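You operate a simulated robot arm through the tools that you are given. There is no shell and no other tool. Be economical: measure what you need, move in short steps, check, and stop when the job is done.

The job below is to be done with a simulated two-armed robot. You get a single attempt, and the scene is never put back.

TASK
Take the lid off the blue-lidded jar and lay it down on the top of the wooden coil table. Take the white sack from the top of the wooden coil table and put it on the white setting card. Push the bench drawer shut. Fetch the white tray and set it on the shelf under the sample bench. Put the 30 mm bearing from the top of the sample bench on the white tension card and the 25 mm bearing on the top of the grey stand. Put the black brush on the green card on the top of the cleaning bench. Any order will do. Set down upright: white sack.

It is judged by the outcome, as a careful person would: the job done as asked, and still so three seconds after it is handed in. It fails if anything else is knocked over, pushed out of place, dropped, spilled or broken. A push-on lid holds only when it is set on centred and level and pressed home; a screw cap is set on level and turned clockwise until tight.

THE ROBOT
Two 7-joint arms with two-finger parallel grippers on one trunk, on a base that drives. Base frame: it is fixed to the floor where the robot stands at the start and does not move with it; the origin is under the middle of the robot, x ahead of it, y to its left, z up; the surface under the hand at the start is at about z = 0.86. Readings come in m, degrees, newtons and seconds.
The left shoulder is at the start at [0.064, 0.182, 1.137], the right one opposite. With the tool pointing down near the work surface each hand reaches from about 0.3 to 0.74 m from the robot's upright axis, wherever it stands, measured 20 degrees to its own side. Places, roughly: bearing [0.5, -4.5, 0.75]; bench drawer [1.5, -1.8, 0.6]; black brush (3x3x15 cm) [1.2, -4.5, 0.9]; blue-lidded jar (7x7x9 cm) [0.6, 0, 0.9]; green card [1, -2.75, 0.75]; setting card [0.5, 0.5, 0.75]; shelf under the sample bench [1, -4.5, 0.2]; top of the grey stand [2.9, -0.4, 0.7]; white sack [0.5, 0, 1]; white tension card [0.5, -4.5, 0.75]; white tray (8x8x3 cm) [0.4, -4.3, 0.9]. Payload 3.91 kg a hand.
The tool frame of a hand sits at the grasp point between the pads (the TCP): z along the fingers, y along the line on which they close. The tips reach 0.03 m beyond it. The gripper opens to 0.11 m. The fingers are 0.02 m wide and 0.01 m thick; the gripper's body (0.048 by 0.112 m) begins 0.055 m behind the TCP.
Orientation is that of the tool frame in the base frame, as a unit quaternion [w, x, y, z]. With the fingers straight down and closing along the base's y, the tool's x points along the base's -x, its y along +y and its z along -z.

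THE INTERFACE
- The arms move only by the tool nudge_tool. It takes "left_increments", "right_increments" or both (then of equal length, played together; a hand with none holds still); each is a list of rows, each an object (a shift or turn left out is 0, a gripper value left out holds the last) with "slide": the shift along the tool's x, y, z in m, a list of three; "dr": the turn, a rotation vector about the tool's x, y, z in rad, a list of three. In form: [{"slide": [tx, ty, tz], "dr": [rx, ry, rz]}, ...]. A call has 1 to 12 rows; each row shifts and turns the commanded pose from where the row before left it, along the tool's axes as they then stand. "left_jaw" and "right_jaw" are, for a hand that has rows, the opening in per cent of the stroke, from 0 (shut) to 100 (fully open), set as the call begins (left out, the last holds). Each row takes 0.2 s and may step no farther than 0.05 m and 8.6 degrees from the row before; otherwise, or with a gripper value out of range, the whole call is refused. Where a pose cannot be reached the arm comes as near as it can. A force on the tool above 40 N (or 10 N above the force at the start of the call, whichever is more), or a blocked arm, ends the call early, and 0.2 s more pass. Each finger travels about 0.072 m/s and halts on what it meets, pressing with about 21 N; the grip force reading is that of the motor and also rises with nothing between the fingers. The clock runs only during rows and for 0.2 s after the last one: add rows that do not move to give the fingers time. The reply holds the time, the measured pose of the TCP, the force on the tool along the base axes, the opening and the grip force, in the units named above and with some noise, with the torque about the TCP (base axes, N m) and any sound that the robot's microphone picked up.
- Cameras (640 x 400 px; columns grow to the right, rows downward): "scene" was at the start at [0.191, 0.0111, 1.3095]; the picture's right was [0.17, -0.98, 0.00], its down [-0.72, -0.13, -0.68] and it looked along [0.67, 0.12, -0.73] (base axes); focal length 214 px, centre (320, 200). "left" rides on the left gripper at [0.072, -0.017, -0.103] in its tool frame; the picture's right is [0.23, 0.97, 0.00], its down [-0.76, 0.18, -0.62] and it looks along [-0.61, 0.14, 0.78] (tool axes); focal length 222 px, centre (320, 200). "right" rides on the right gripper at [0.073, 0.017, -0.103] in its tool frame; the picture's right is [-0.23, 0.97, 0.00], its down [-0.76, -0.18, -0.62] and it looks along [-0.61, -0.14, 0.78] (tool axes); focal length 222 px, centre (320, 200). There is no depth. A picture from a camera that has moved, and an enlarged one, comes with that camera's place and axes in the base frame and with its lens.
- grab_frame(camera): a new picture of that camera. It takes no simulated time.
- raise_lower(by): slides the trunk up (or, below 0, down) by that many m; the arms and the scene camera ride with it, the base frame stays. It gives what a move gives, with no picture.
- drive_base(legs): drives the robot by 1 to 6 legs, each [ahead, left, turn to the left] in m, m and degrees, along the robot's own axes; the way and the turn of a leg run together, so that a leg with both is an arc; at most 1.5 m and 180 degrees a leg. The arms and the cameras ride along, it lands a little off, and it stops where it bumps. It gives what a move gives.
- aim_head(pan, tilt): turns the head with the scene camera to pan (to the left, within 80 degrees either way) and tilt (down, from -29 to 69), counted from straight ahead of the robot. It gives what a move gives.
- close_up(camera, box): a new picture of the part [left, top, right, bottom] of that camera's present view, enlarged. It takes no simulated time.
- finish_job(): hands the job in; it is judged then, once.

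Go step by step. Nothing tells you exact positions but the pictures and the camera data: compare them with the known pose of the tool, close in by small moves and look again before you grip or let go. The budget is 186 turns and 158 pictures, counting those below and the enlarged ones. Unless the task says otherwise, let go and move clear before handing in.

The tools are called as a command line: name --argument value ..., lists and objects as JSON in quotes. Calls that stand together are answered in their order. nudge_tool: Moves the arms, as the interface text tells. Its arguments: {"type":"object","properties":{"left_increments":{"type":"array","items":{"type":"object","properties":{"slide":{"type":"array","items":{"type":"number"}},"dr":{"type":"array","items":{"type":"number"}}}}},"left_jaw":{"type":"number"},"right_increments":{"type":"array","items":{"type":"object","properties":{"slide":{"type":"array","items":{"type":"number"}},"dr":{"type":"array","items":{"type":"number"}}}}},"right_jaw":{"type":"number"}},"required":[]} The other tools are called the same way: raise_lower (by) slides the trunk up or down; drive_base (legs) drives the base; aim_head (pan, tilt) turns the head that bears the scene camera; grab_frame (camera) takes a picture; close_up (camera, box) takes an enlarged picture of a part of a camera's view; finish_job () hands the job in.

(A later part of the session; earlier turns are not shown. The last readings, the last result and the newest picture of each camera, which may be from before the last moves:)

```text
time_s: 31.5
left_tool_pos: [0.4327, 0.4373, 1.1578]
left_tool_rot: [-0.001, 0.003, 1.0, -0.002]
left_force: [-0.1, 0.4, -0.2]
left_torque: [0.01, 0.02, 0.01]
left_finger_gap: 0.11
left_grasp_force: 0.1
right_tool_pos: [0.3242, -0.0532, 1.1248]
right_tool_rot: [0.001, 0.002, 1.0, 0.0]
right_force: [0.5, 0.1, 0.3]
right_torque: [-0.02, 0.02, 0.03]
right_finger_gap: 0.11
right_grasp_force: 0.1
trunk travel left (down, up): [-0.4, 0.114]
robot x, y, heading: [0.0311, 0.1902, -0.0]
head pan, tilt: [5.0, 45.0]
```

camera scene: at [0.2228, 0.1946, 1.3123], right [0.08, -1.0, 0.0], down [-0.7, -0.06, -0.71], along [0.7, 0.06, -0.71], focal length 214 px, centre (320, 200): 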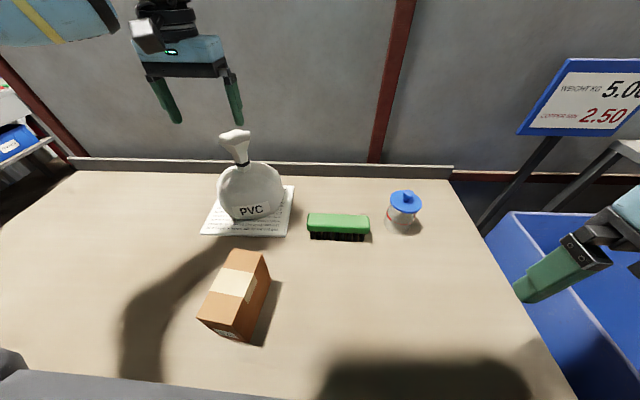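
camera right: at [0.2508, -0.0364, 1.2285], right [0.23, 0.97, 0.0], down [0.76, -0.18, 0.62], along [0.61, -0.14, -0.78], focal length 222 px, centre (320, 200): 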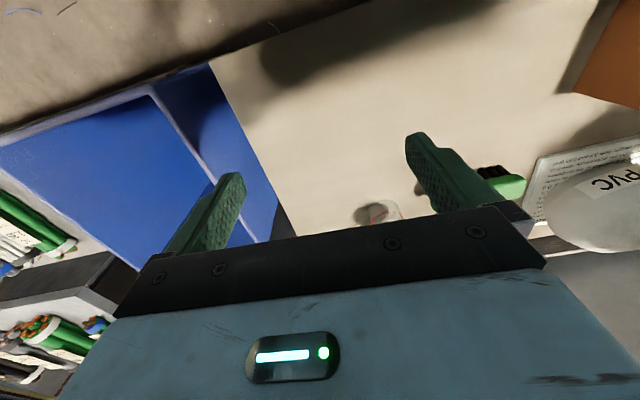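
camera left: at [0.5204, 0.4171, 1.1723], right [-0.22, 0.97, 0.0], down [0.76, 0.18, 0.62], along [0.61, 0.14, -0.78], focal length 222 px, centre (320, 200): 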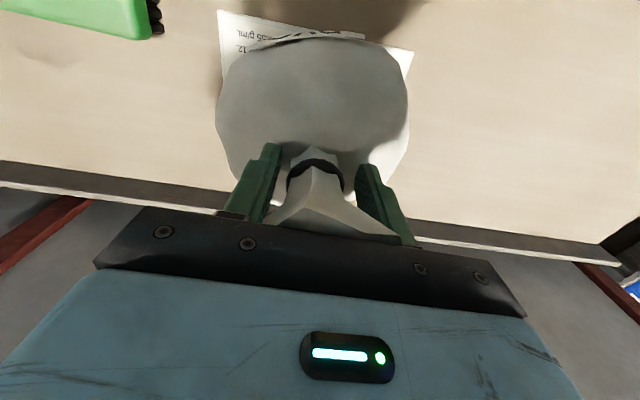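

Knob triangulated at about [0.592, 0.022, 0.972], 25 mm wide. The right hand goes above it.

nudge_tool --right_increments '[{"slide": [-0.045, 0.0125, 0]}, {"slide": [-0.045, 0.0125, 0]}, {"slide": [-0.045, 0.0125, 0]}, {"slide": [-0.045, 0.0125, 0]}, {"slide": [-0.045, 0.0125, 0]}, {"slide": [-0.043, 0.0125, 0]}, {"slide": [0, 0, 0.045]}, {}]'

grab_frame --camera "right"

grab_frame --camera "scene"

```text
time_s: 33.3
left_tool_pos: [0.4324, 0.4371, 1.1573]
left_tool_rot: [0.0, 0.001, 1.0, 0.0]
left_force: [0.3, 0.2, 0.1]
left_torque: [-0.03, 0.0, -0.01]
left_finger_gap: 0.1105
left_grasp_force: 0.0
right_tool_pos: [0.5909, 0.0221, 1.0813]
right_tool_rot: [0.002, 0.003, 1.0, 0.002]
right_force: [-0.1, 0.3, -0.9]
right_torque: [-0.02, 0.04, 0.0]
right_finger_gap: 0.1101
right_grasp_force: 0.0
trunk travel left (down, up): [-0.4, 0.114]
robot x, y, heading: [0.0292, 0.1924, -0.4]
head pan, tilt: [5.0, 45.0]
```

```text
122 pictures are left
camera right: at [0.5189, 0.0398, 1.1839], right [0.23, 0.97, 0.0], down [0.76, -0.18, 0.62], along [0.61, -0.14, -0.78], focal length 222 px, centre (320, 200)
```

right: 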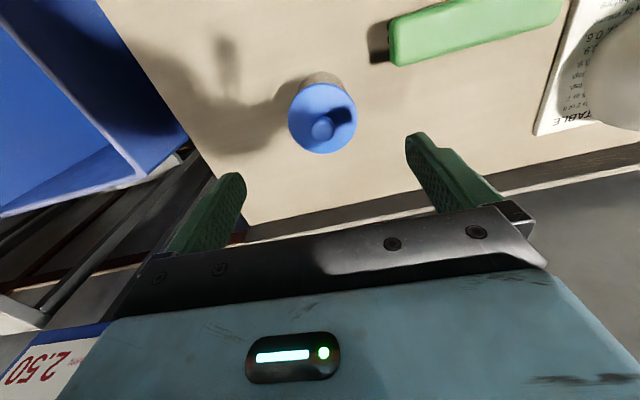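

```text
121 pictures are left
camera scene: at [0.2226, 0.1951, 1.3123], right [0.08, -1.0, 0.0], down [-0.7, -0.06, -0.71], along [0.7, 0.06, -0.71], focal length 214 px, centre (320, 200)
```

scene: 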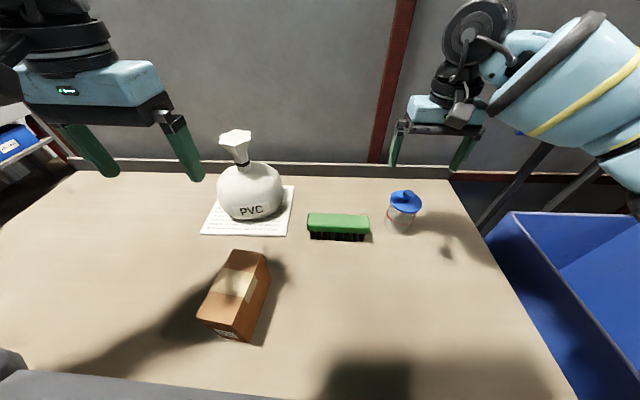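

On target (knob seen at [0.597, 0.024]). Lowering to z = 0.988 and gripping the knob.

nudge_tool --right_increments '[{"slide": [-0.005, 0.002, 0.035]}, {"slide": [0, 0, 0.035]}, {"slide": [0, 0, 0.015]}, {"slide": [0, 0, 0.008]}, {}]'

grab_frame --camera "right"

close_up --camera "scene" --box '[340, 110, 500, 260]'

```text
time_s: 34.5
left_tool_pos: [0.4319, 0.4374, 1.1587]
left_tool_rot: [0.001, 0.001, 1.0, -0.001]
left_force: [-0.6, 0.3, -1.1]
left_torque: [-0.01, 0.02, -0.04]
left_finger_gap: 0.1098
left_grasp_force: 0.0
right_tool_pos: [0.597, 0.0216, 0.9868]
right_tool_rot: [0.001, 0.003, 1.0, 0.001]
right_force: [-0.2, -0.8, 0.4]
right_torque: [0.02, 0.02, 0.0]
right_finger_gap: 0.11
right_grasp_force: 0.0
trunk travel left (down, up): [-0.4, 0.114]
robot x, y, heading: [0.0305, 0.1913, -0.4]
head pan, tilt: [5.0, 45.0]
```

```text
120 pictures are left
camera right: at [0.5246, 0.0394, 1.0901], right [0.23, 0.97, 0.0], down [0.76, -0.18, 0.62], along [0.61, -0.14, -0.78], focal length 222 px, centre (320, 200)
```

right: 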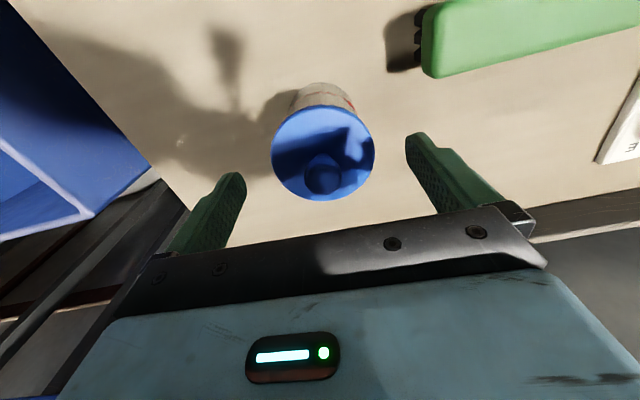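

```text
2.67 times, centred on (420, 185) of scene
camera zoom: at [0.2227, 0.1945, 1.3123], right [0.08, -1.0, 0.0], down [-0.7, -0.06, -0.71], along [0.7, 0.06, -0.71], focal length 572 px, centre (53, 240)
```

zoom: 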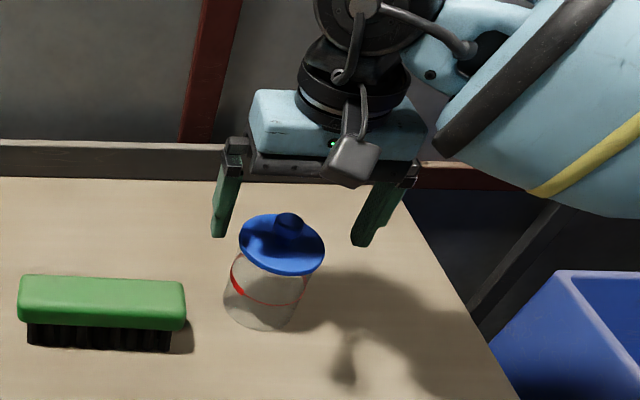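

The knob sits between the fingers, about 12 mm below the TCP. Closing.

nudge_tool --right_increments '[{"slide": [0, 0.002, 0]}, {}, {}, {}, {}, {}, {}]' --right_jaw 0

nudge_tool --right_increments '[{"slide": [0, 0, -0.005]}, {"slide": [0, 0, -0.007]}, {}]'

close_up --camera "scene" --box '[340, 110, 500, 260]'

```text
time_s: 36.1
left_tool_pos: [0.4333, 0.4368, 1.1578]
left_tool_rot: [0.0, 0.002, 1.0, -0.001]
left_force: [0.2, -0.3, -1.0]
left_torque: [0.02, -0.03, -0.01]
left_finger_gap: 0.11
left_grasp_force: 0.0
right_tool_pos: [0.5976, 0.0236, 0.9864]
right_tool_rot: [0.001, 0.003, 1.0, 0.0]
right_force: [1.1, 0.4, 0.5]
right_torque: [0.02, -0.03, 0.02]
right_finger_gap: 0.022
right_grasp_force: 20.8
trunk travel left (down, up): [-0.4, 0.114]
robot x, y, heading: [0.0299, 0.1932, -0.3]
head pan, tilt: [5.0, 45.0]
heard: snap
```

```text
time_s: 36.9
left_tool_pos: [0.432, 0.4364, 1.1588]
left_tool_rot: [0.0, 0.001, 1.0, -0.001]
left_force: [0.6, -0.9, 0.4]
left_torque: [-0.01, -0.03, 0.0]
left_finger_gap: 0.1101
left_grasp_force: 0.1
right_tool_pos: [0.5988, 0.024, 0.9997]
right_tool_rot: [0.0, 0.003, 1.0, 0.001]
right_force: [0.5, -0.3, 0.6]
right_torque: [0.02, 0.0, 0.01]
right_finger_gap: 0.0221
right_grasp_force: 21.1
trunk travel left (down, up): [-0.4, 0.114]
robot x, y, heading: [0.0295, 0.1892, -0.1]
head pan, tilt: [5.0, 45.0]
```

```text
2.67 times, centred on (420, 185) of scene
camera zoom: at [0.2229, 0.1944, 1.3123], right [0.08, -1.0, 0.0], down [-0.7, -0.06, -0.71], along [0.7, 0.06, -0.71], focal length 572 px, centre (53, 240)
```

zoom: 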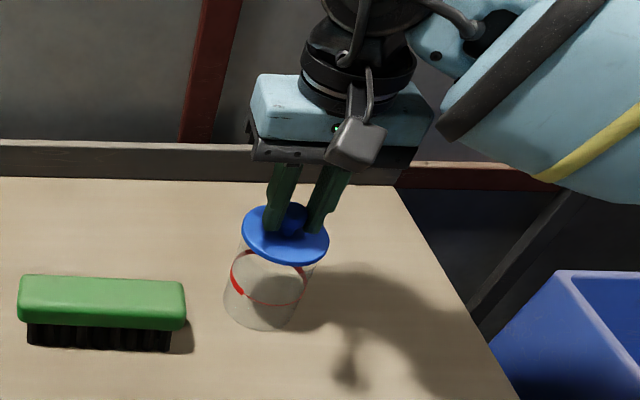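

The lid snapped free and the jar stayed put. Lift it well clear and carry it in front of the jar to [0.45, 0.03].

nudge_tool --right_increments '[{"slide": [0, 0, -0.02]}, {"slide": [0, 0, -0.03]}, {"slide": [0.04, 0, 0]}, {"slide": [0.04, 0, 0]}, {"slide": [0.04, 0, 0]}, {"slide": [0.03, 0, 0]}, {"slide": [0, 0, 0.04]}, {"slide": [0, 0, 0.04]}, {}]'

grab_frame --camera "scene"

close_up --camera "scene" --box '[340, 160, 480, 320]'

```text
time_s: 38.9
left_tool_pos: [0.4335, 0.4368, 1.1581]
left_tool_rot: [-0.001, 0.002, 1.0, -0.001]
left_force: [0.7, 0.6, -0.1]
left_torque: [0.02, 0.0, -0.01]
left_finger_gap: 0.1101
left_grasp_force: 0.0
right_tool_pos: [0.4496, 0.0239, 0.9706]
right_tool_rot: [0.001, 0.003, 1.0, 0.001]
right_force: [0.0, 0.1, 0.3]
right_torque: [0.01, 0.0, -0.01]
right_finger_gap: 0.0222
right_grasp_force: 20.6
trunk travel left (down, up): [-0.4, 0.114]
robot x, y, heading: [0.0314, 0.1947, -0.1]
head pan, tilt: [5.0, 45.0]
```

```text
117 pictures are left
camera scene: at [0.2228, 0.1947, 1.3123], right [0.08, -1.0, 0.0], down [-0.7, -0.06, -0.71], along [0.7, 0.06, -0.71], focal length 214 px, centre (320, 200)
```

scene: 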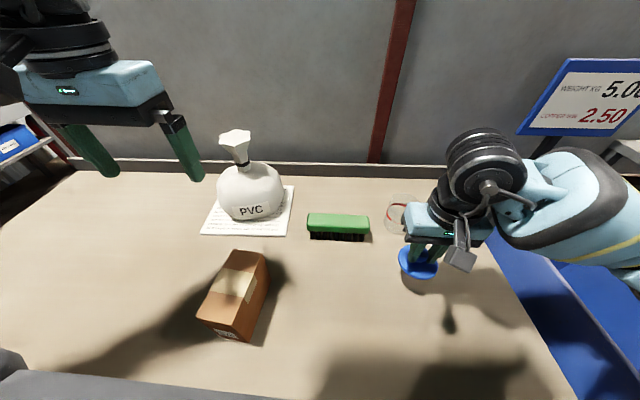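

```text
2.50 times, centred on (410, 240) of scene
camera zoom: at [0.2228, 0.1947, 1.3123], right [0.08, -1.0, 0.0], down [-0.7, -0.06, -0.71], along [0.7, 0.06, -0.71], focal length 536 px, centre (95, 100)
```

zoom: 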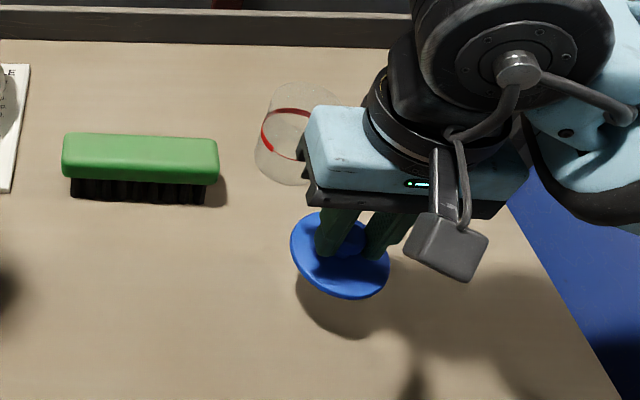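

Lowering the lid to the table until contact.

nudge_tool --right_increments '[{"slide": [0, 0, 0.03]}, {"slide": [0, 0, 0.015]}, {"slide": [0, 0, 0.008]}, {}]'

nudge_tool --right_increments '[{"slide": [0, 0, 0.004]}, {"slide": [0, 0, 0.003]}, {}]'

close_up --camera "scene" --box '[340, 160, 480, 320]'

```text
time_s: 39.9
left_tool_pos: [0.4326, 0.4368, 1.1587]
left_tool_rot: [0.001, 0.001, 1.0, 0.0]
left_force: [-0.3, -0.2, 0.7]
left_torque: [0.01, -0.02, 0.0]
left_finger_gap: 0.1102
left_grasp_force: 0.1
right_tool_pos: [0.4492, 0.0238, 0.9167]
right_tool_rot: [0.001, 0.003, 1.0, 0.001]
right_force: [-0.6, -0.2, 0.2]
right_torque: [0.0, -0.01, -0.01]
right_finger_gap: 0.022
right_grasp_force: 21.0
trunk travel left (down, up): [-0.4, 0.114]
robot x, y, heading: [0.0306, 0.1894, -0.2]
head pan, tilt: [5.0, 45.0]
```

```text
time_s: 40.7
left_tool_pos: [0.4325, 0.4362, 1.1585]
left_tool_rot: [0.0, 0.002, 1.0, -0.001]
left_force: [0.0, -0.6, 0.0]
left_torque: [0.0, 0.01, 0.01]
left_finger_gap: 0.1103
left_grasp_force: 0.1
right_tool_pos: [0.4468, 0.0243, 0.9102]
right_tool_rot: [0.001, 0.003, 1.0, 0.001]
right_force: [-0.5, 1.5, -0.6]
right_torque: [-0.01, 0.04, 0.03]
right_finger_gap: 0.022
right_grasp_force: 21.0
trunk travel left (down, up): [-0.4, 0.114]
robot x, y, heading: [0.0293, 0.1959, -0.4]
head pan, tilt: [5.0, 45.0]
```

```text
2.50 times, centred on (410, 240) of scene
camera zoom: at [0.2228, 0.1945, 1.3123], right [0.08, -1.0, 0.0], down [-0.7, -0.06, -0.71], along [0.7, 0.06, -0.71], focal length 536 px, centre (95, 100)
```

zoom: 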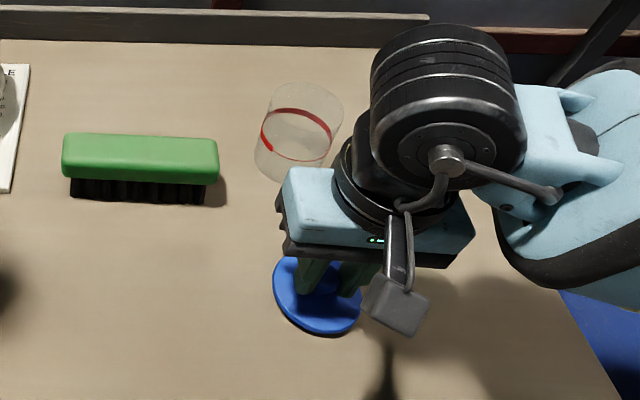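

nudge_tool --right_increments '[{"slide": [0, 0, 0.003]}, {"slide": [0, 0, 0.002]}, {}]'

nudge_tool --right_increments '[{"slide": [0, 0, 0.003]}, {"slide": [0, 0, 0.002]}, {}]'

```text
time_s: 41.5
left_tool_pos: [0.4326, 0.4369, 1.1578]
left_tool_rot: [0.0, 0.002, 1.0, -0.001]
left_force: [-0.8, 0.5, -0.2]
left_torque: [0.02, 0.01, 0.01]
left_finger_gap: 0.1099
left_grasp_force: 0.0
right_tool_pos: [0.4472, 0.0249, 0.9039]
right_tool_rot: [0.001, 0.003, 1.0, 0.001]
right_force: [0.7, -0.7, 0.0]
right_torque: [-0.05, 0.01, -0.01]
right_finger_gap: 0.0219
right_grasp_force: 21.4
trunk travel left (down, up): [-0.4, 0.114]
robot x, y, heading: [0.0321, 0.1922, -0.3]
head pan, tilt: [5.0, 45.0]
```

```text
time_s: 42.3
left_tool_pos: [0.432, 0.4368, 1.1586]
left_tool_rot: [0.001, 0.001, 1.0, 0.0]
left_force: [0.5, -0.1, -0.5]
left_torque: [0.04, -0.02, -0.05]
left_finger_gap: 0.1101
left_grasp_force: 0.0
right_tool_pos: [0.4478, 0.0246, 0.9017]
right_tool_rot: [0.004, 0.003, 1.0, 0.002]
right_force: [-0.2, -1.4, 22.7]
right_torque: [-0.18, 0.11, -0.01]
right_finger_gap: 0.0219
right_grasp_force: 20.9
trunk travel left (down, up): [-0.4, 0.114]
robot x, y, heading: [0.0262, 0.1912, -0.3]
head pan, tilt: [5.0, 45.0]
```

Contact with the table. Back off 2 mm, release and rise.

nudge_tool --right_increments '[{"slide": [0, 0, -0.002]}, {}]'

nudge_tool --right_increments '[{}, {}, {}, {}, {"slide": [0, 0, -0.03]}, {"slide": [0, 0, -0.05]}, {"slide": [0, 0, -0.05]}, {"slide": [0.03, -0.03, -0.02]}, {"slide": [0.03, -0.03, 0]}, {}]' --right_jaw 100

grab_frame --camera "scene"

```text
time_s: 42.9
left_tool_pos: [0.4316, 0.4377, 1.158]
left_tool_rot: [0.001, 0.002, 1.0, -0.001]
left_force: [0.6, -0.8, -1.6]
left_torque: [-0.01, 0.01, -0.02]
left_finger_gap: 0.1099
left_grasp_force: 0.1
right_tool_pos: [0.4473, 0.025, 0.9024]
right_tool_rot: [0.001, 0.003, 1.0, 0.001]
right_force: [2.0, 3.2, 6.4]
right_torque: [0.05, -0.2, 0.04]
right_finger_gap: 0.0221
right_grasp_force: 21.0
trunk travel left (down, up): [-0.4, 0.114]
robot x, y, heading: [0.0289, 0.1923, -0.1]
head pan, tilt: [5.0, 45.0]
```

```text
time_s: 45.1
left_tool_pos: [0.4337, 0.4382, 1.1572]
left_tool_rot: [0.0, 0.002, 1.0, -0.001]
left_force: [0.6, 0.2, -0.3]
left_torque: [-0.01, 0.0, -0.02]
left_finger_gap: 0.1101
left_grasp_force: 0.0
right_tool_pos: [0.3875, -0.0355, 1.0505]
right_tool_rot: [0.001, 0.003, 1.0, 0.001]
right_force: [-0.1, 1.0, -0.1]
right_torque: [-0.01, 0.02, -0.01]
right_finger_gap: 0.11
right_grasp_force: 0.0
trunk travel left (down, up): [-0.4, 0.114]
robot x, y, heading: [0.0297, 0.1894, 0.0]
head pan, tilt: [5.0, 45.0]
```

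```text
114 pictures are left
camera scene: at [0.2233, 0.1951, 1.3122], right [0.08, -1.0, 0.0], down [-0.7, -0.06, -0.71], along [0.7, 0.06, -0.71], focal length 214 px, centre (320, 200)
```

scene: 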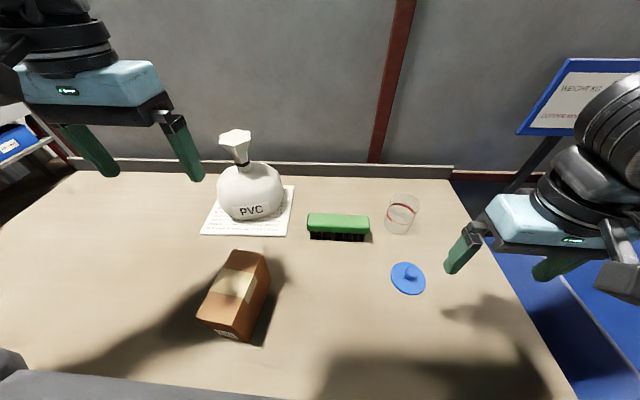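

The lid lies flat on the table and the jar stands. Next I tuck the arms, back off and look towards the other stations to the right.

nudge_tool --left_increments '[{"slide": [0.03, -0.02, 0]}, {"slide": [0.03, -0.02, 0]}, {"slide": [0.03, -0.02, 0]}, {}]' --right_increments '[{"slide": [0.03, 0.0, -0.02]}, {"slide": [0.03, 0, -0.03]}, {"slide": [0, 0, -0.03]}, {}]'

drive_base --legs '[[-0.5, 0, 0], [0, 0, -80]]'

aim_head --pan 30 --tilt 20

grab_frame --camera "scene"

aim_head --pan -30 --tilt 20

grab_frame --camera "scene"

```text
time_s: 46.1
left_tool_pos: [0.3424, 0.3771, 1.154]
left_tool_rot: [0.001, 0.002, 1.0, -0.001]
left_force: [-0.3, 0.3, 0.2]
left_torque: [0.0, -0.03, 0.0]
left_finger_gap: 0.1103
left_grasp_force: 0.1
right_tool_pos: [0.3263, -0.0339, 1.1327]
right_tool_rot: [0.001, 0.003, 1.0, 0.001]
right_force: [-0.1, -0.2, 0.3]
right_torque: [0.02, 0.0, 0.01]
right_finger_gap: 0.1101
right_grasp_force: 0.1
trunk travel left (down, up): [-0.4, 0.114]
robot x, y, heading: [0.0285, 0.1916, -0.5]
head pan, tilt: [5.0, 45.0]
```

```text
time_s: 52.4
left_tool_pos: [-0.2266, -0.0775, 1.1551]
left_tool_rot: [-0.001, 0.634, 0.773, 0.0]
left_force: [-0.2, 0.4, -0.1]
left_torque: [-0.02, 0.04, -0.01]
left_finger_gap: 0.1101
left_grasp_force: 0.1
right_tool_pos: [-0.6329, -0.1433, 1.1315]
right_tool_rot: [0.002, 0.636, 0.772, 0.001]
right_force: [-0.3, 0.7, 0.0]
right_torque: [0.01, -0.01, 0.0]
right_finger_gap: 0.1101
right_grasp_force: 0.0
trunk travel left (down, up): [-0.4, 0.114]
robot x, y, heading: [-0.472, 0.1881, -78.7]
head pan, tilt: [5.0, 45.0]
```

```text
time_s: 53.3
left_tool_pos: [-0.2271, -0.0786, 1.1532]
left_tool_rot: [-0.001, 0.634, 0.773, -0.001]
left_force: [0.4, -0.5, 0.0]
left_torque: [-0.03, 0.01, 0.0]
left_finger_gap: 0.1099
left_grasp_force: 0.0
right_tool_pos: [-0.6329, -0.1443, 1.1323]
right_tool_rot: [0.001, 0.636, 0.772, 0.0]
right_force: [0.1, -0.6, 0.4]
right_torque: [-0.02, -0.01, 0.02]
right_finger_gap: 0.1097
right_grasp_force: 0.1
trunk travel left (down, up): [-0.4, 0.114]
robot x, y, heading: [-0.4717, 0.1932, -79.1]
head pan, tilt: [30.0, 20.0]
```

```text
113 pictures are left
camera scene: at [-0.3895, 0.0078, 1.3509], right [-0.75, -0.66, 0.0], down [-0.23, 0.26, -0.94], along [0.62, -0.71, -0.34], focal length 214 px, centre (320, 200)
```

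scene: 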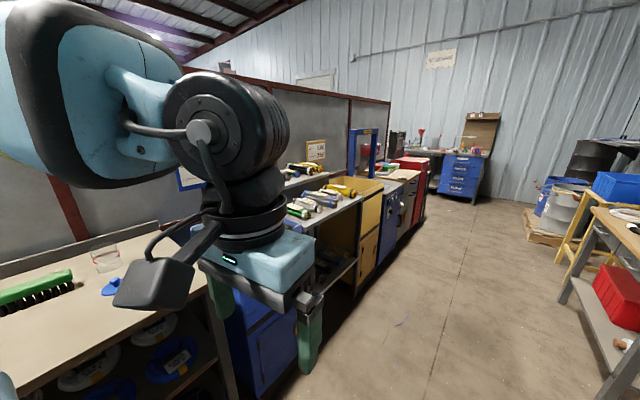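

```text
time_s: 54.6
left_tool_pos: [-0.2268, -0.077, 1.1549]
left_tool_rot: [0.0, 0.634, 0.773, -0.001]
left_force: [-0.4, -0.2, -0.3]
left_torque: [0.01, 0.01, 0.02]
left_finger_gap: 0.1099
left_grasp_force: 0.1
right_tool_pos: [-0.6338, -0.1434, 1.1323]
right_tool_rot: [0.001, 0.636, 0.772, 0.0]
right_force: [0.9, 1.1, -0.8]
right_torque: [0.01, 0.0, -0.04]
right_finger_gap: 0.1096
right_grasp_force: 0.0
trunk travel left (down, up): [-0.4, 0.114]
robot x, y, heading: [-0.4714, 0.1898, -78.8]
head pan, tilt: [-30.0, 20.0]
```

```text
112 pictures are left
camera scene: at [-0.4807, -0.0103, 1.3509], right [-0.95, 0.32, 0.0], down [0.11, 0.32, -0.94], along [-0.3, -0.89, -0.34], focal length 214 px, centre (320, 200)
```

scene: 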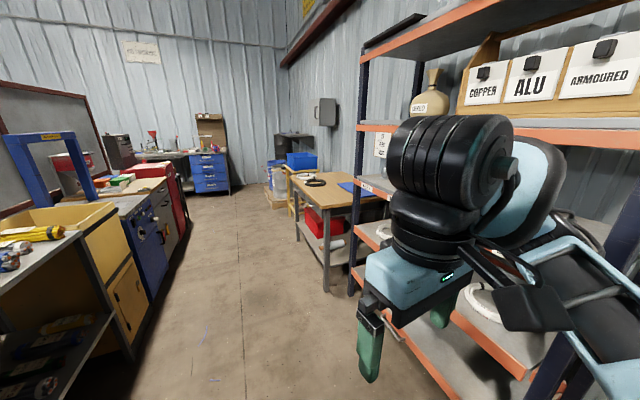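

There is an aisle running towards -y with benches on the left (x > 0.3) and a blue-drawer bench far ahead. I drive down it.

drive_base --legs '[[0, 0, -11], [1.5, 0.08, 0], [0.5, 0, 0]]'

aim_head --pan 25 --tilt 20

grab_frame --camera "scene"

aim_head --pan 78 --tilt 25

grab_frame --camera "scene"

```text
refused: leg 2 is longer than a leg can be; nothing moved
```

```text
time_s: 55.8
left_tool_pos: [-0.2273, -0.0784, 1.1542]
left_tool_rot: [0.0, 0.634, 0.774, -0.001]
left_force: [-1.0, 0.0, 0.7]
left_torque: [0.01, -0.01, 0.02]
left_finger_gap: 0.1098
left_grasp_force: 0.0
right_tool_pos: [-0.6339, -0.1437, 1.1315]
right_tool_rot: [0.001, 0.635, 0.773, 0.0]
right_force: [0.2, 1.1, -0.3]
right_torque: [-0.02, 0.02, 0.0]
right_finger_gap: 0.1101
right_grasp_force: 0.0
trunk travel left (down, up): [-0.4, 0.114]
robot x, y, heading: [-0.4762, 0.19, -78.8]
head pan, tilt: [25.0, 20.0]
```

```text
111 pictures are left
camera scene: at [-0.3959, 0.0027, 1.3509], right [-0.81, -0.59, 0.0], down [-0.2, 0.28, -0.94], along [0.55, -0.76, -0.34], focal length 214 px, centre (320, 200)
```

scene: 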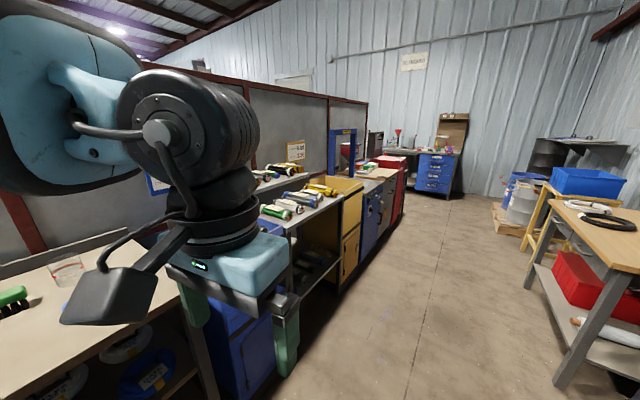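

```text
time_s: 57.0
left_tool_pos: [-0.227, -0.0765, 1.1546]
left_tool_rot: [-0.001, 0.634, 0.773, -0.001]
left_force: [0.4, 0.0, 0.9]
left_torque: [0.01, 0.01, 0.0]
left_finger_gap: 0.1103
left_grasp_force: 0.1
right_tool_pos: [-0.6327, -0.1433, 1.1333]
right_tool_rot: [0.001, 0.635, 0.772, 0.0]
right_force: [0.5, -0.8, 0.2]
right_torque: [-0.03, -0.03, -0.03]
right_finger_gap: 0.11
right_grasp_force: 0.1
trunk travel left (down, up): [-0.4, 0.114]
robot x, y, heading: [-0.4721, 0.1892, -78.8]
head pan, tilt: [78.0, 25.0]
```

```text
110 pictures are left
camera scene: at [-0.3587, 0.0766, 1.3429], right [-0.01, -1.0, 0.0], down [-0.42, 0.01, -0.91], along [0.91, -0.01, -0.42], focal length 214 px, centre (320, 200)
```

scene: 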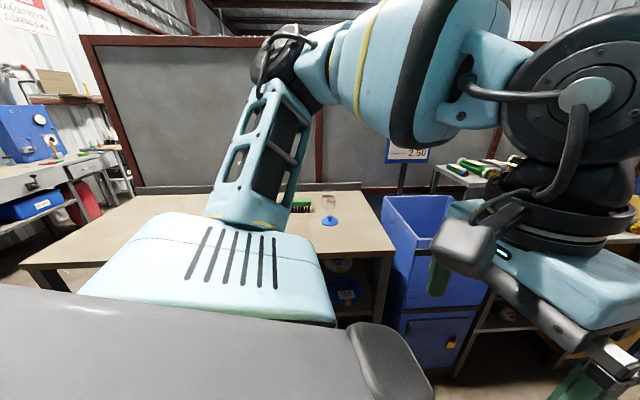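

drive_base --legs '[[0, 0, -11], [1.0, 0.06, 0], [1.0, 0, 0]]'

aim_head --pan 30 --tilt 25

grab_frame --camera "scene"

aim_head --pan 0 --tilt 20

grab_frame --camera "scene"

```text
time_s: 67.8
left_tool_pos: [-0.1997, -2.1297, 1.1549]
left_tool_rot: [0.0, 0.702, 0.712, -0.001]
left_force: [-0.2, 1.0, 0.3]
left_torque: [0.01, -0.01, 0.03]
left_finger_gap: 0.1099
left_grasp_force: 0.1
right_tool_pos: [-0.6119, -2.1207, 1.1331]
right_tool_rot: [0.002, 0.703, 0.711, 0.0]
right_force: [0.4, -0.5, -0.1]
right_torque: [0.02, 0.01, 0.04]
right_finger_gap: 0.1103
right_grasp_force: 0.2
trunk travel left (down, up): [-0.4, 0.114]
robot x, y, heading: [-0.3878, -1.8183, -89.3]
head pan, tilt: [78.0, 25.0]
```

```text
time_s: 69.0
left_tool_pos: [-0.1995, -2.1292, 1.1555]
left_tool_rot: [-0.001, 0.702, 0.712, -0.001]
left_force: [0.6, -0.4, -0.6]
left_torque: [0.0, 0.01, 0.03]
left_finger_gap: 0.1103
left_grasp_force: 0.1
right_tool_pos: [-0.6128, -2.1202, 1.1327]
right_tool_rot: [0.001, 0.703, 0.711, 0.001]
right_force: [0.3, 0.0, 0.3]
right_torque: [-0.01, -0.03, -0.03]
right_finger_gap: 0.11
right_grasp_force: 0.1
trunk travel left (down, up): [-0.4, 0.114]
robot x, y, heading: [-0.3927, -1.8203, -89.5]
head pan, tilt: [30.0, 25.0]
```

```text
109 pictures are left
camera scene: at [-0.3445, -2.0156, 1.3429], right [-0.86, -0.51, 0.0], down [-0.22, 0.36, -0.91], along [0.46, -0.78, -0.42], focal length 214 px, centre (320, 200)
```

scene: 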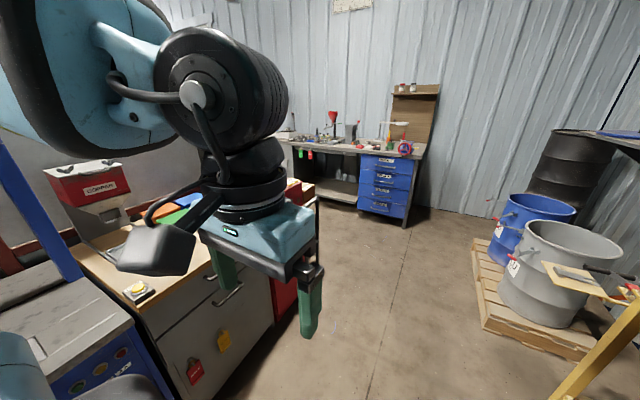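

```text
time_s: 69.9
left_tool_pos: [-0.1995, -2.1294, 1.1553]
left_tool_rot: [-0.001, 0.702, 0.712, -0.001]
left_force: [0.0, 0.4, -0.4]
left_torque: [0.01, 0.0, -0.01]
left_finger_gap: 0.1097
left_grasp_force: 0.1
right_tool_pos: [-0.6117, -2.1201, 1.1318]
right_tool_rot: [0.001, 0.703, 0.711, 0.0]
right_force: [-0.4, 1.0, -0.8]
right_torque: [0.01, -0.02, 0.0]
right_finger_gap: 0.1101
right_grasp_force: 0.0
trunk travel left (down, up): [-0.4, 0.114]
robot x, y, heading: [-0.3914, -1.8161, -89.4]
head pan, tilt: [0.0, 20.0]
```

```text
108 pictures are left
camera scene: at [-0.3904, -2.0296, 1.3509], right [-1.0, -0.01, 0.0], down [0.0, 0.34, -0.94], along [0.01, -0.94, -0.34], focal length 214 px, centre (320, 200)
```

scene: 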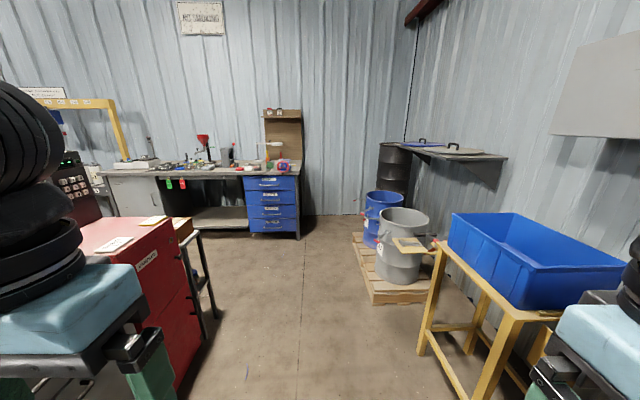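

The sample bench is at the end wall, front edge at y ≈ -4.3 running to +x from x ≈ -0.1. I drive up toward it and look again.

drive_base --legs '[[1.0, 0, 0], [0.85, 0, 0]]'

aim_head --pan 45 --tilt 30

grab_frame --camera "scene"

aim_head --pan 80 --tilt 20

grab_frame --camera "scene"

```text
time_s: 79.2
left_tool_pos: [-0.1903, -3.9841, 1.1533]
left_tool_rot: [-0.002, 0.708, 0.707, 0.0]
left_force: [-0.4, -0.5, 0.6]
left_torque: [0.01, 0.02, 0.04]
left_finger_gap: 0.11
left_grasp_force: 0.0
right_tool_pos: [-0.6024, -3.9679, 1.1314]
right_tool_rot: [0.002, 0.708, 0.706, 0.0]
right_force: [0.0, -0.3, -0.4]
right_torque: [-0.03, -0.02, 0.01]
right_finger_gap: 0.1103
right_grasp_force: 0.2
trunk travel left (down, up): [-0.4, 0.114]
robot x, y, heading: [-0.377, -3.6728, -90.2]
head pan, tilt: [0.0, 20.0]
```

```text
time_s: 80.3
left_tool_pos: [-0.1895, -3.9835, 1.1556]
left_tool_rot: [0.0, 0.707, 0.707, -0.001]
left_force: [0.3, -0.1, -1.1]
left_torque: [0.02, 0.0, -0.02]
left_finger_gap: 0.1102
left_grasp_force: 0.1
right_tool_pos: [-0.6023, -3.9687, 1.1317]
right_tool_rot: [0.001, 0.709, 0.706, 0.0]
right_force: [0.6, 0.4, -0.1]
right_torque: [-0.02, 0.0, 0.0]
right_finger_gap: 0.1103
right_grasp_force: 0.0
trunk travel left (down, up): [-0.4, 0.114]
robot x, y, heading: [-0.3789, -3.669, -90.0]
head pan, tilt: [45.0, 30.0]
```

```text
107 pictures are left
camera scene: at [-0.3153, -3.8519, 1.3349], right [-0.71, -0.7, 0.0], down [-0.35, 0.35, -0.87], along [0.61, -0.61, -0.5], focal length 214 px, centre (320, 200)
```

scene: 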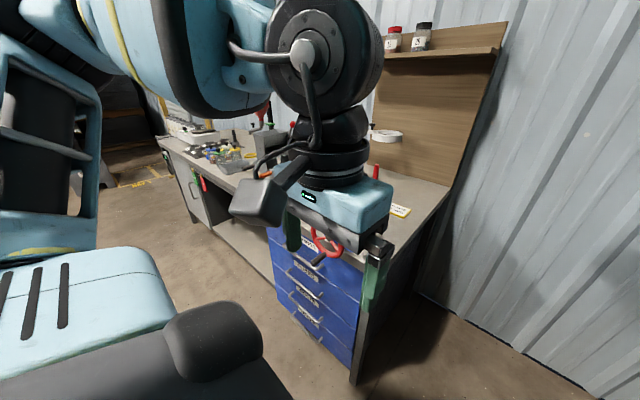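

```text
time_s: 81.3
left_tool_pos: [-0.1913, -3.983, 1.1552]
left_tool_rot: [-0.001, 0.707, 0.707, -0.001]
left_force: [-0.4, -0.4, 0.1]
left_torque: [-0.02, 0.0, 0.01]
left_finger_gap: 0.1098
left_grasp_force: 0.0
right_tool_pos: [-0.6024, -3.9679, 1.1329]
right_tool_rot: [0.001, 0.708, 0.706, 0.0]
right_force: [-0.2, -0.1, -0.5]
right_torque: [0.0, 0.0, -0.03]
right_finger_gap: 0.1101
right_grasp_force: 0.1
trunk travel left (down, up): [-0.4, 0.114]
robot x, y, heading: [-0.3774, -3.6721, -90.2]
head pan, tilt: [80.0, 20.0]
```

```text
106 pictures are left
camera scene: at [-0.2874, -3.8042, 1.3509], right [-0.18, -0.98, 0.0], down [-0.34, 0.06, -0.94], along [0.92, -0.17, -0.34], focal length 214 px, centre (320, 200)
```

scene: 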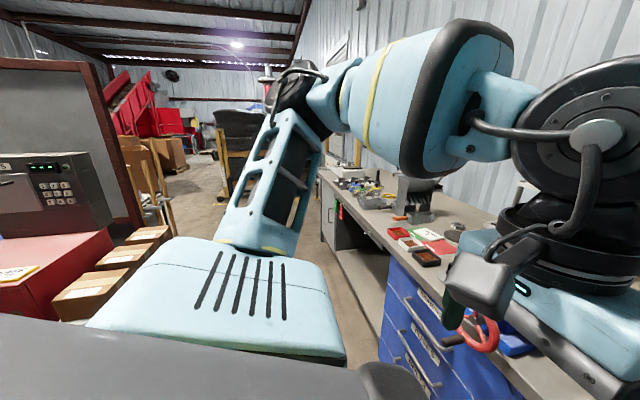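

Drive sideways to stand before the middle of the bench at x ≈ 0.4.

drive_base --legs '[[0.08, 0, 0], [0, 0.8, 0]]'

aim_head --pan 0 --tilt 40

grab_frame --camera "scene"

aim_head --pan 40 --tilt 40

grab_frame --camera "scene"

```text
time_s: 89.4
left_tool_pos: [0.6083, -4.0647, 1.1548]
left_tool_rot: [0.0, 0.707, 0.707, 0.0]
left_force: [-1.1, 0.1, -0.6]
left_torque: [-0.01, 0.02, -0.01]
left_finger_gap: 0.1101
left_grasp_force: 0.1
right_tool_pos: [0.1982, -4.0504, 1.1315]
right_tool_rot: [0.001, 0.708, 0.706, 0.0]
right_force: [0.1, -0.1, -0.1]
right_torque: [0.05, 0.03, -0.03]
right_finger_gap: 0.1101
right_grasp_force: 0.0
trunk travel left (down, up): [-0.4, 0.114]
robot x, y, heading: [0.4232, -3.754, -90.0]
head pan, tilt: [80.0, 20.0]
```

```text
time_s: 91.0
left_tool_pos: [0.61, -4.0632, 1.1555]
left_tool_rot: [0.0, 0.707, 0.707, -0.001]
left_force: [-0.4, 1.0, 0.2]
left_torque: [0.02, -0.07, 0.0]
left_finger_gap: 0.1097
left_grasp_force: 0.0
right_tool_pos: [0.1982, -4.0496, 1.1315]
right_tool_rot: [0.002, 0.709, 0.706, 0.0]
right_force: [-0.2, -0.2, 0.4]
right_torque: [0.03, 0.02, 0.0]
right_finger_gap: 0.1097
right_grasp_force: 0.0
trunk travel left (down, up): [-0.4, 0.114]
robot x, y, heading: [0.4254, -3.7531, -90.1]
head pan, tilt: [0.0, 40.0]
```

```text
105 pictures are left
camera scene: at [0.4204, -3.9537, 1.3196], right [-1.0, 0.0, 0.0], down [0.0, 0.64, -0.77], along [0.0, -0.77, -0.64], focal length 214 px, centre (320, 200)
```

scene: 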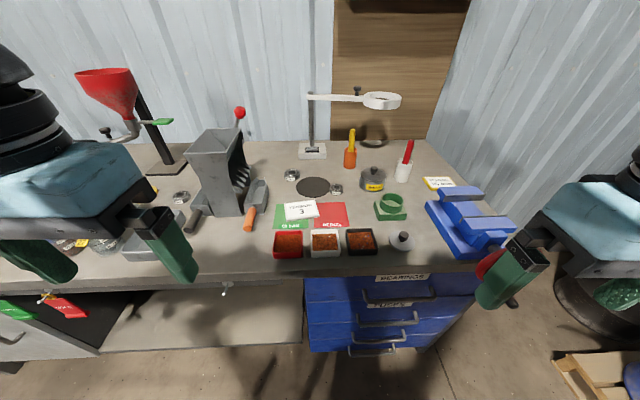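

```text
time_s: 92.0
left_tool_pos: [0.6096, -4.0643, 1.1553]
left_tool_rot: [-0.001, 0.707, 0.707, 0.0]
left_force: [0.2, -1.0, 0.4]
left_torque: [0.0, 0.03, -0.01]
left_finger_gap: 0.1099
left_grasp_force: 0.0
right_tool_pos: [0.1979, -4.0507, 1.1317]
right_tool_rot: [0.002, 0.708, 0.706, 0.0]
right_force: [0.2, 0.2, 0.2]
right_torque: [0.0, 0.0, 0.04]
right_finger_gap: 0.11
right_grasp_force: 0.1
trunk travel left (down, up): [-0.4, 0.114]
robot x, y, heading: [0.4235, -3.7524, -90.2]
head pan, tilt: [40.0, 40.0]
```

```text
104 pictures are left
camera scene: at [0.4749, -3.934, 1.3195], right [-0.77, -0.64, 0.0], down [-0.41, 0.49, -0.77], along [0.49, -0.59, -0.64], focal length 214 px, centre (320, 200)
```

scene: 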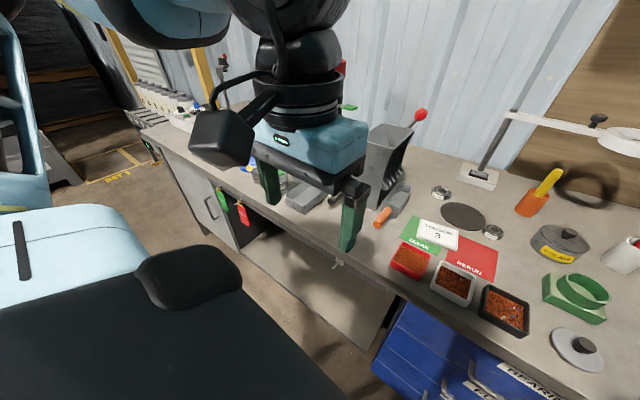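

The sample bench: trays (red, white, black) with contents, a "TENSION 3" white card, small bearings. Zooming.

aim_head --pan 0 --tilt 45

close_up --camera "scene" --box '[260, 130, 420, 250]'

close_up --camera "scene" --box '[130, 120, 290, 240]'

close_up --camera "scene" --box '[0, 120, 160, 240]'

```text
time_s: 93.1
left_tool_pos: [0.6093, -4.0646, 1.1548]
left_tool_rot: [-0.001, 0.707, 0.707, -0.001]
left_force: [-0.2, 0.0, 0.0]
left_torque: [0.0, 0.02, 0.0]
left_finger_gap: 0.1102
left_grasp_force: 0.0
right_tool_pos: [0.198, -4.0491, 1.1323]
right_tool_rot: [0.001, 0.708, 0.706, 0.0]
right_force: [-0.1, 0.0, 0.5]
right_torque: [-0.03, -0.01, 0.01]
right_finger_gap: 0.1099
right_grasp_force: 0.1
trunk travel left (down, up): [-0.4, 0.114]
robot x, y, heading: [0.4238, -3.7533, -90.0]
head pan, tilt: [0.0, 45.0]
```

```text
3.33 times, centred on (340, 190) of scene
camera zoom: at [0.4204, -3.95, 1.3123], right [-1.0, 0.0, 0.0], down [0.0, 0.71, -0.71], along [0.0, -0.71, -0.71], focal length 715 px, centre (253, 233)
```

zoom: 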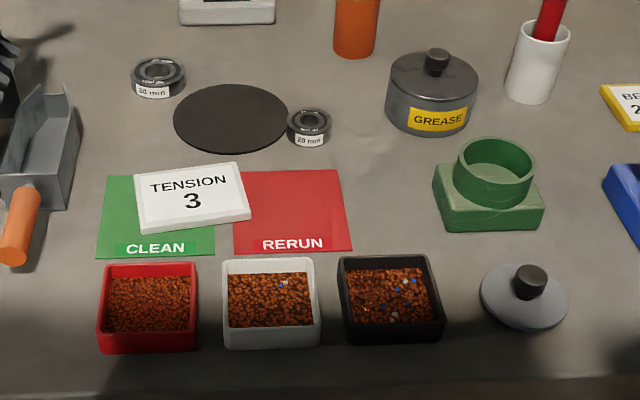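

```text
3.33 times, centred on (210, 180) of scene
camera zoom: at [0.4204, -3.95, 1.3123], right [-1.0, 0.0, 0.0], down [0.0, 0.71, -0.71], along [0.0, -0.71, -0.71], focal length 715 px, centre (687, 267)
```

zoom: 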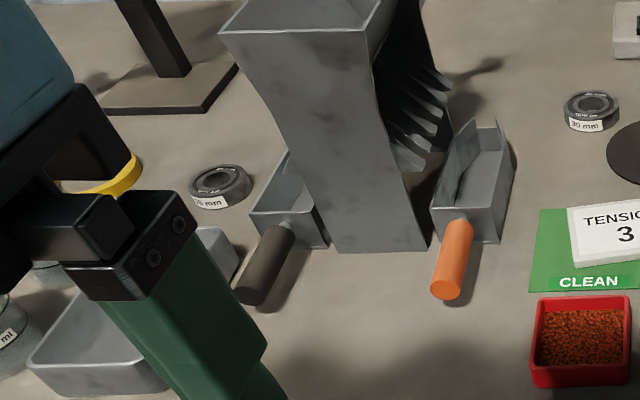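

```text
3.33 times, centred on (80, 180) of scene
camera zoom: at [0.4204, -3.95, 1.3123], right [-1.0, 0.0, 0.0], down [0.0, 0.71, -0.71], along [0.0, -0.71, -0.71], focal length 715 px, centre (1120, 267)
```

zoom: 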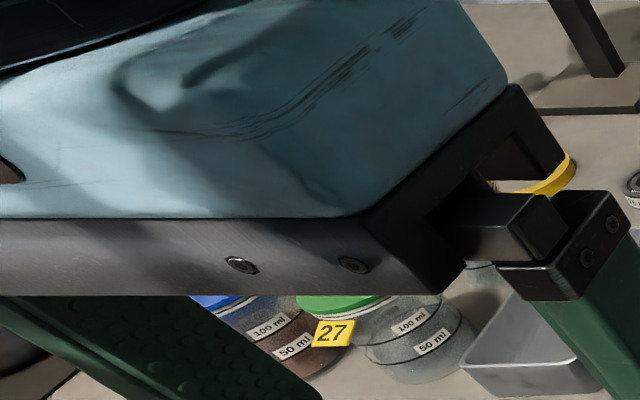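

close_up --camera "scene" --box '[280, 140, 350, 180]'

close_up --camera "scene" --box '[165, 140, 215, 180]'

```text
9.14 times, centred on (315, 160) of scene
camera zoom: at [0.4204, -3.95, 1.3123], right [-1.0, 0.0, 0.0], down [0.0, 0.71, -0.71], along [0.0, -0.71, -0.71], focal length 1961 px, centre (366, 566)
```

zoom: 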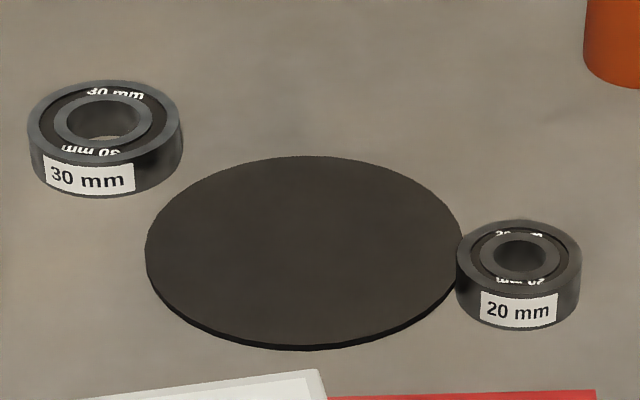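

```text
10.00 times, centred on (190, 160) of scene
camera zoom: at [0.4204, -3.95, 1.3123], right [-1.0, 0.0, 0.0], down [0.0, 0.71, -0.71], along [0.0, -0.71, -0.71], focal length 2145 px, centre (1620, 600)
```

zoom: 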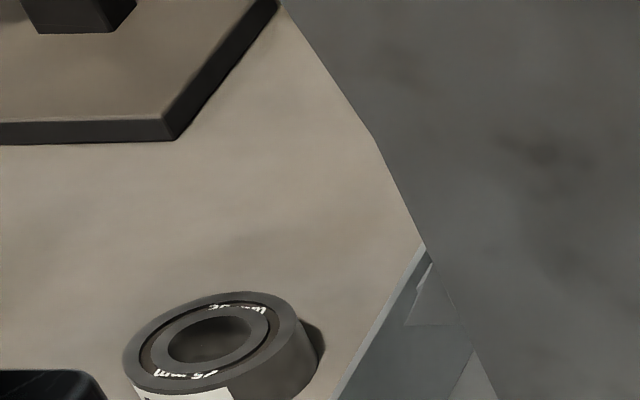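

close_up --camera "scene" --box '[172, 165, 202, 185]'

```text
16.00 times, centred on (187, 175) of scene
camera zoom: at [0.4204, -3.95, 1.3123], right [-1.0, 0.0, 0.0], down [0.0, 0.71, -0.71], along [0.0, -0.71, -0.71], focal length 3432 px, centre (2448, 600)
```

zoom: 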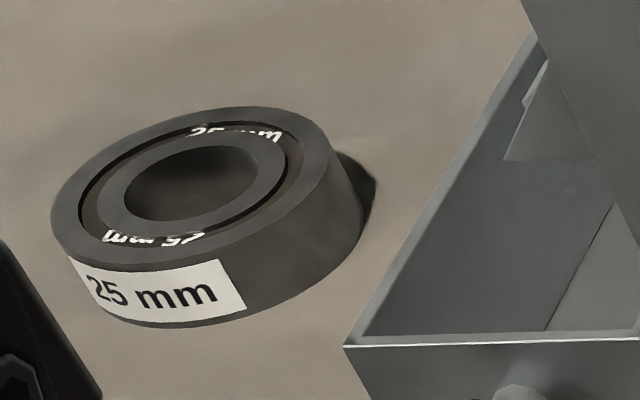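

Bearings read: 30 mm (rear), 20 mm, and 25 mm beside the left scoop. I position the robot at x ≈ 0.7 and nearer the bench.

drive_base --legs '[[0, 0.28, 0], [0.18, 0, 0]]'

grab_frame --camera "right"

grab_frame --camera "scene"

grab_frame --camera "left"

```text
time_s: 97.2
left_tool_pos: [0.8835, -4.2457, 1.1545]
left_tool_rot: [-0.001, 0.71, 0.704, -0.001]
left_force: [0.4, 0.0, -0.2]
left_torque: [0.03, 0.0, -0.01]
left_finger_gap: 0.1101
left_grasp_force: 0.0
right_tool_pos: [0.4718, -4.2275, 1.1328]
right_tool_rot: [0.001, 0.711, 0.703, 0.0]
right_force: [-0.4, -0.6, -0.1]
right_torque: [0.03, 0.01, 0.02]
right_finger_gap: 0.11
right_grasp_force: 0.0
trunk travel left (down, up): [-0.4, 0.114]
robot x, y, heading: [0.7048, -3.9284, -90.6]
head pan, tilt: [0.0, 45.0]
```

```text
97 pictures are left
camera right: at [0.4892, -4.1545, 1.2351], right [0.97, -0.24, 0.0], down [-0.19, -0.76, 0.62], along [-0.15, -0.61, -0.78], focal length 222 px, centre (320, 200)
```

right: 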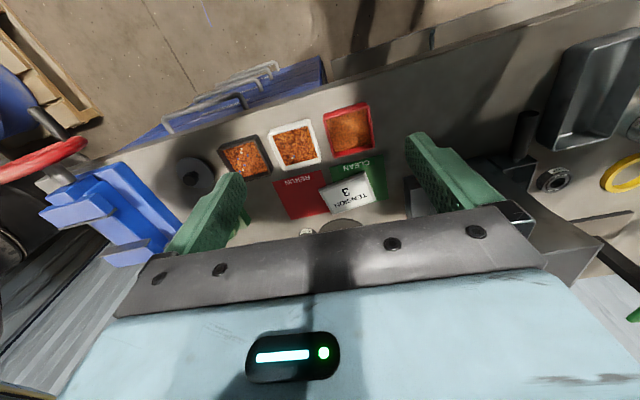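

```text
96 pictures are left
camera scene: at [0.6955, -4.1296, 1.3122], right [-1.0, 0.01, 0.0], down [0.01, 0.71, -0.71], along [-0.01, -0.71, -0.71], focal length 214 px, centre (320, 200)
```

scene: 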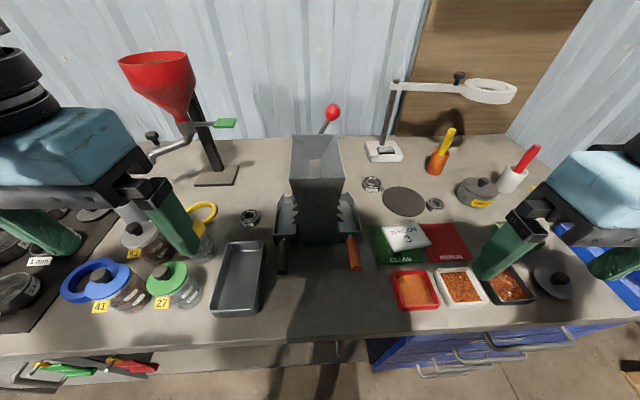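

```text
95 pictures are left
camera left: at [0.8667, -4.1734, 1.2568], right [0.98, 0.22, 0.0], down [0.17, -0.76, 0.62], along [0.14, -0.61, -0.78], focal length 222 px, centre (320, 200)
```

left: 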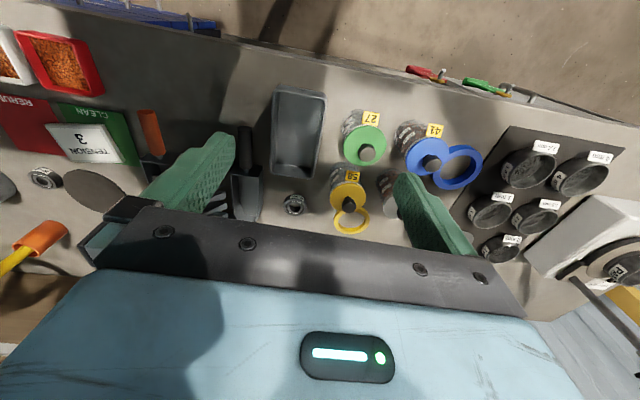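

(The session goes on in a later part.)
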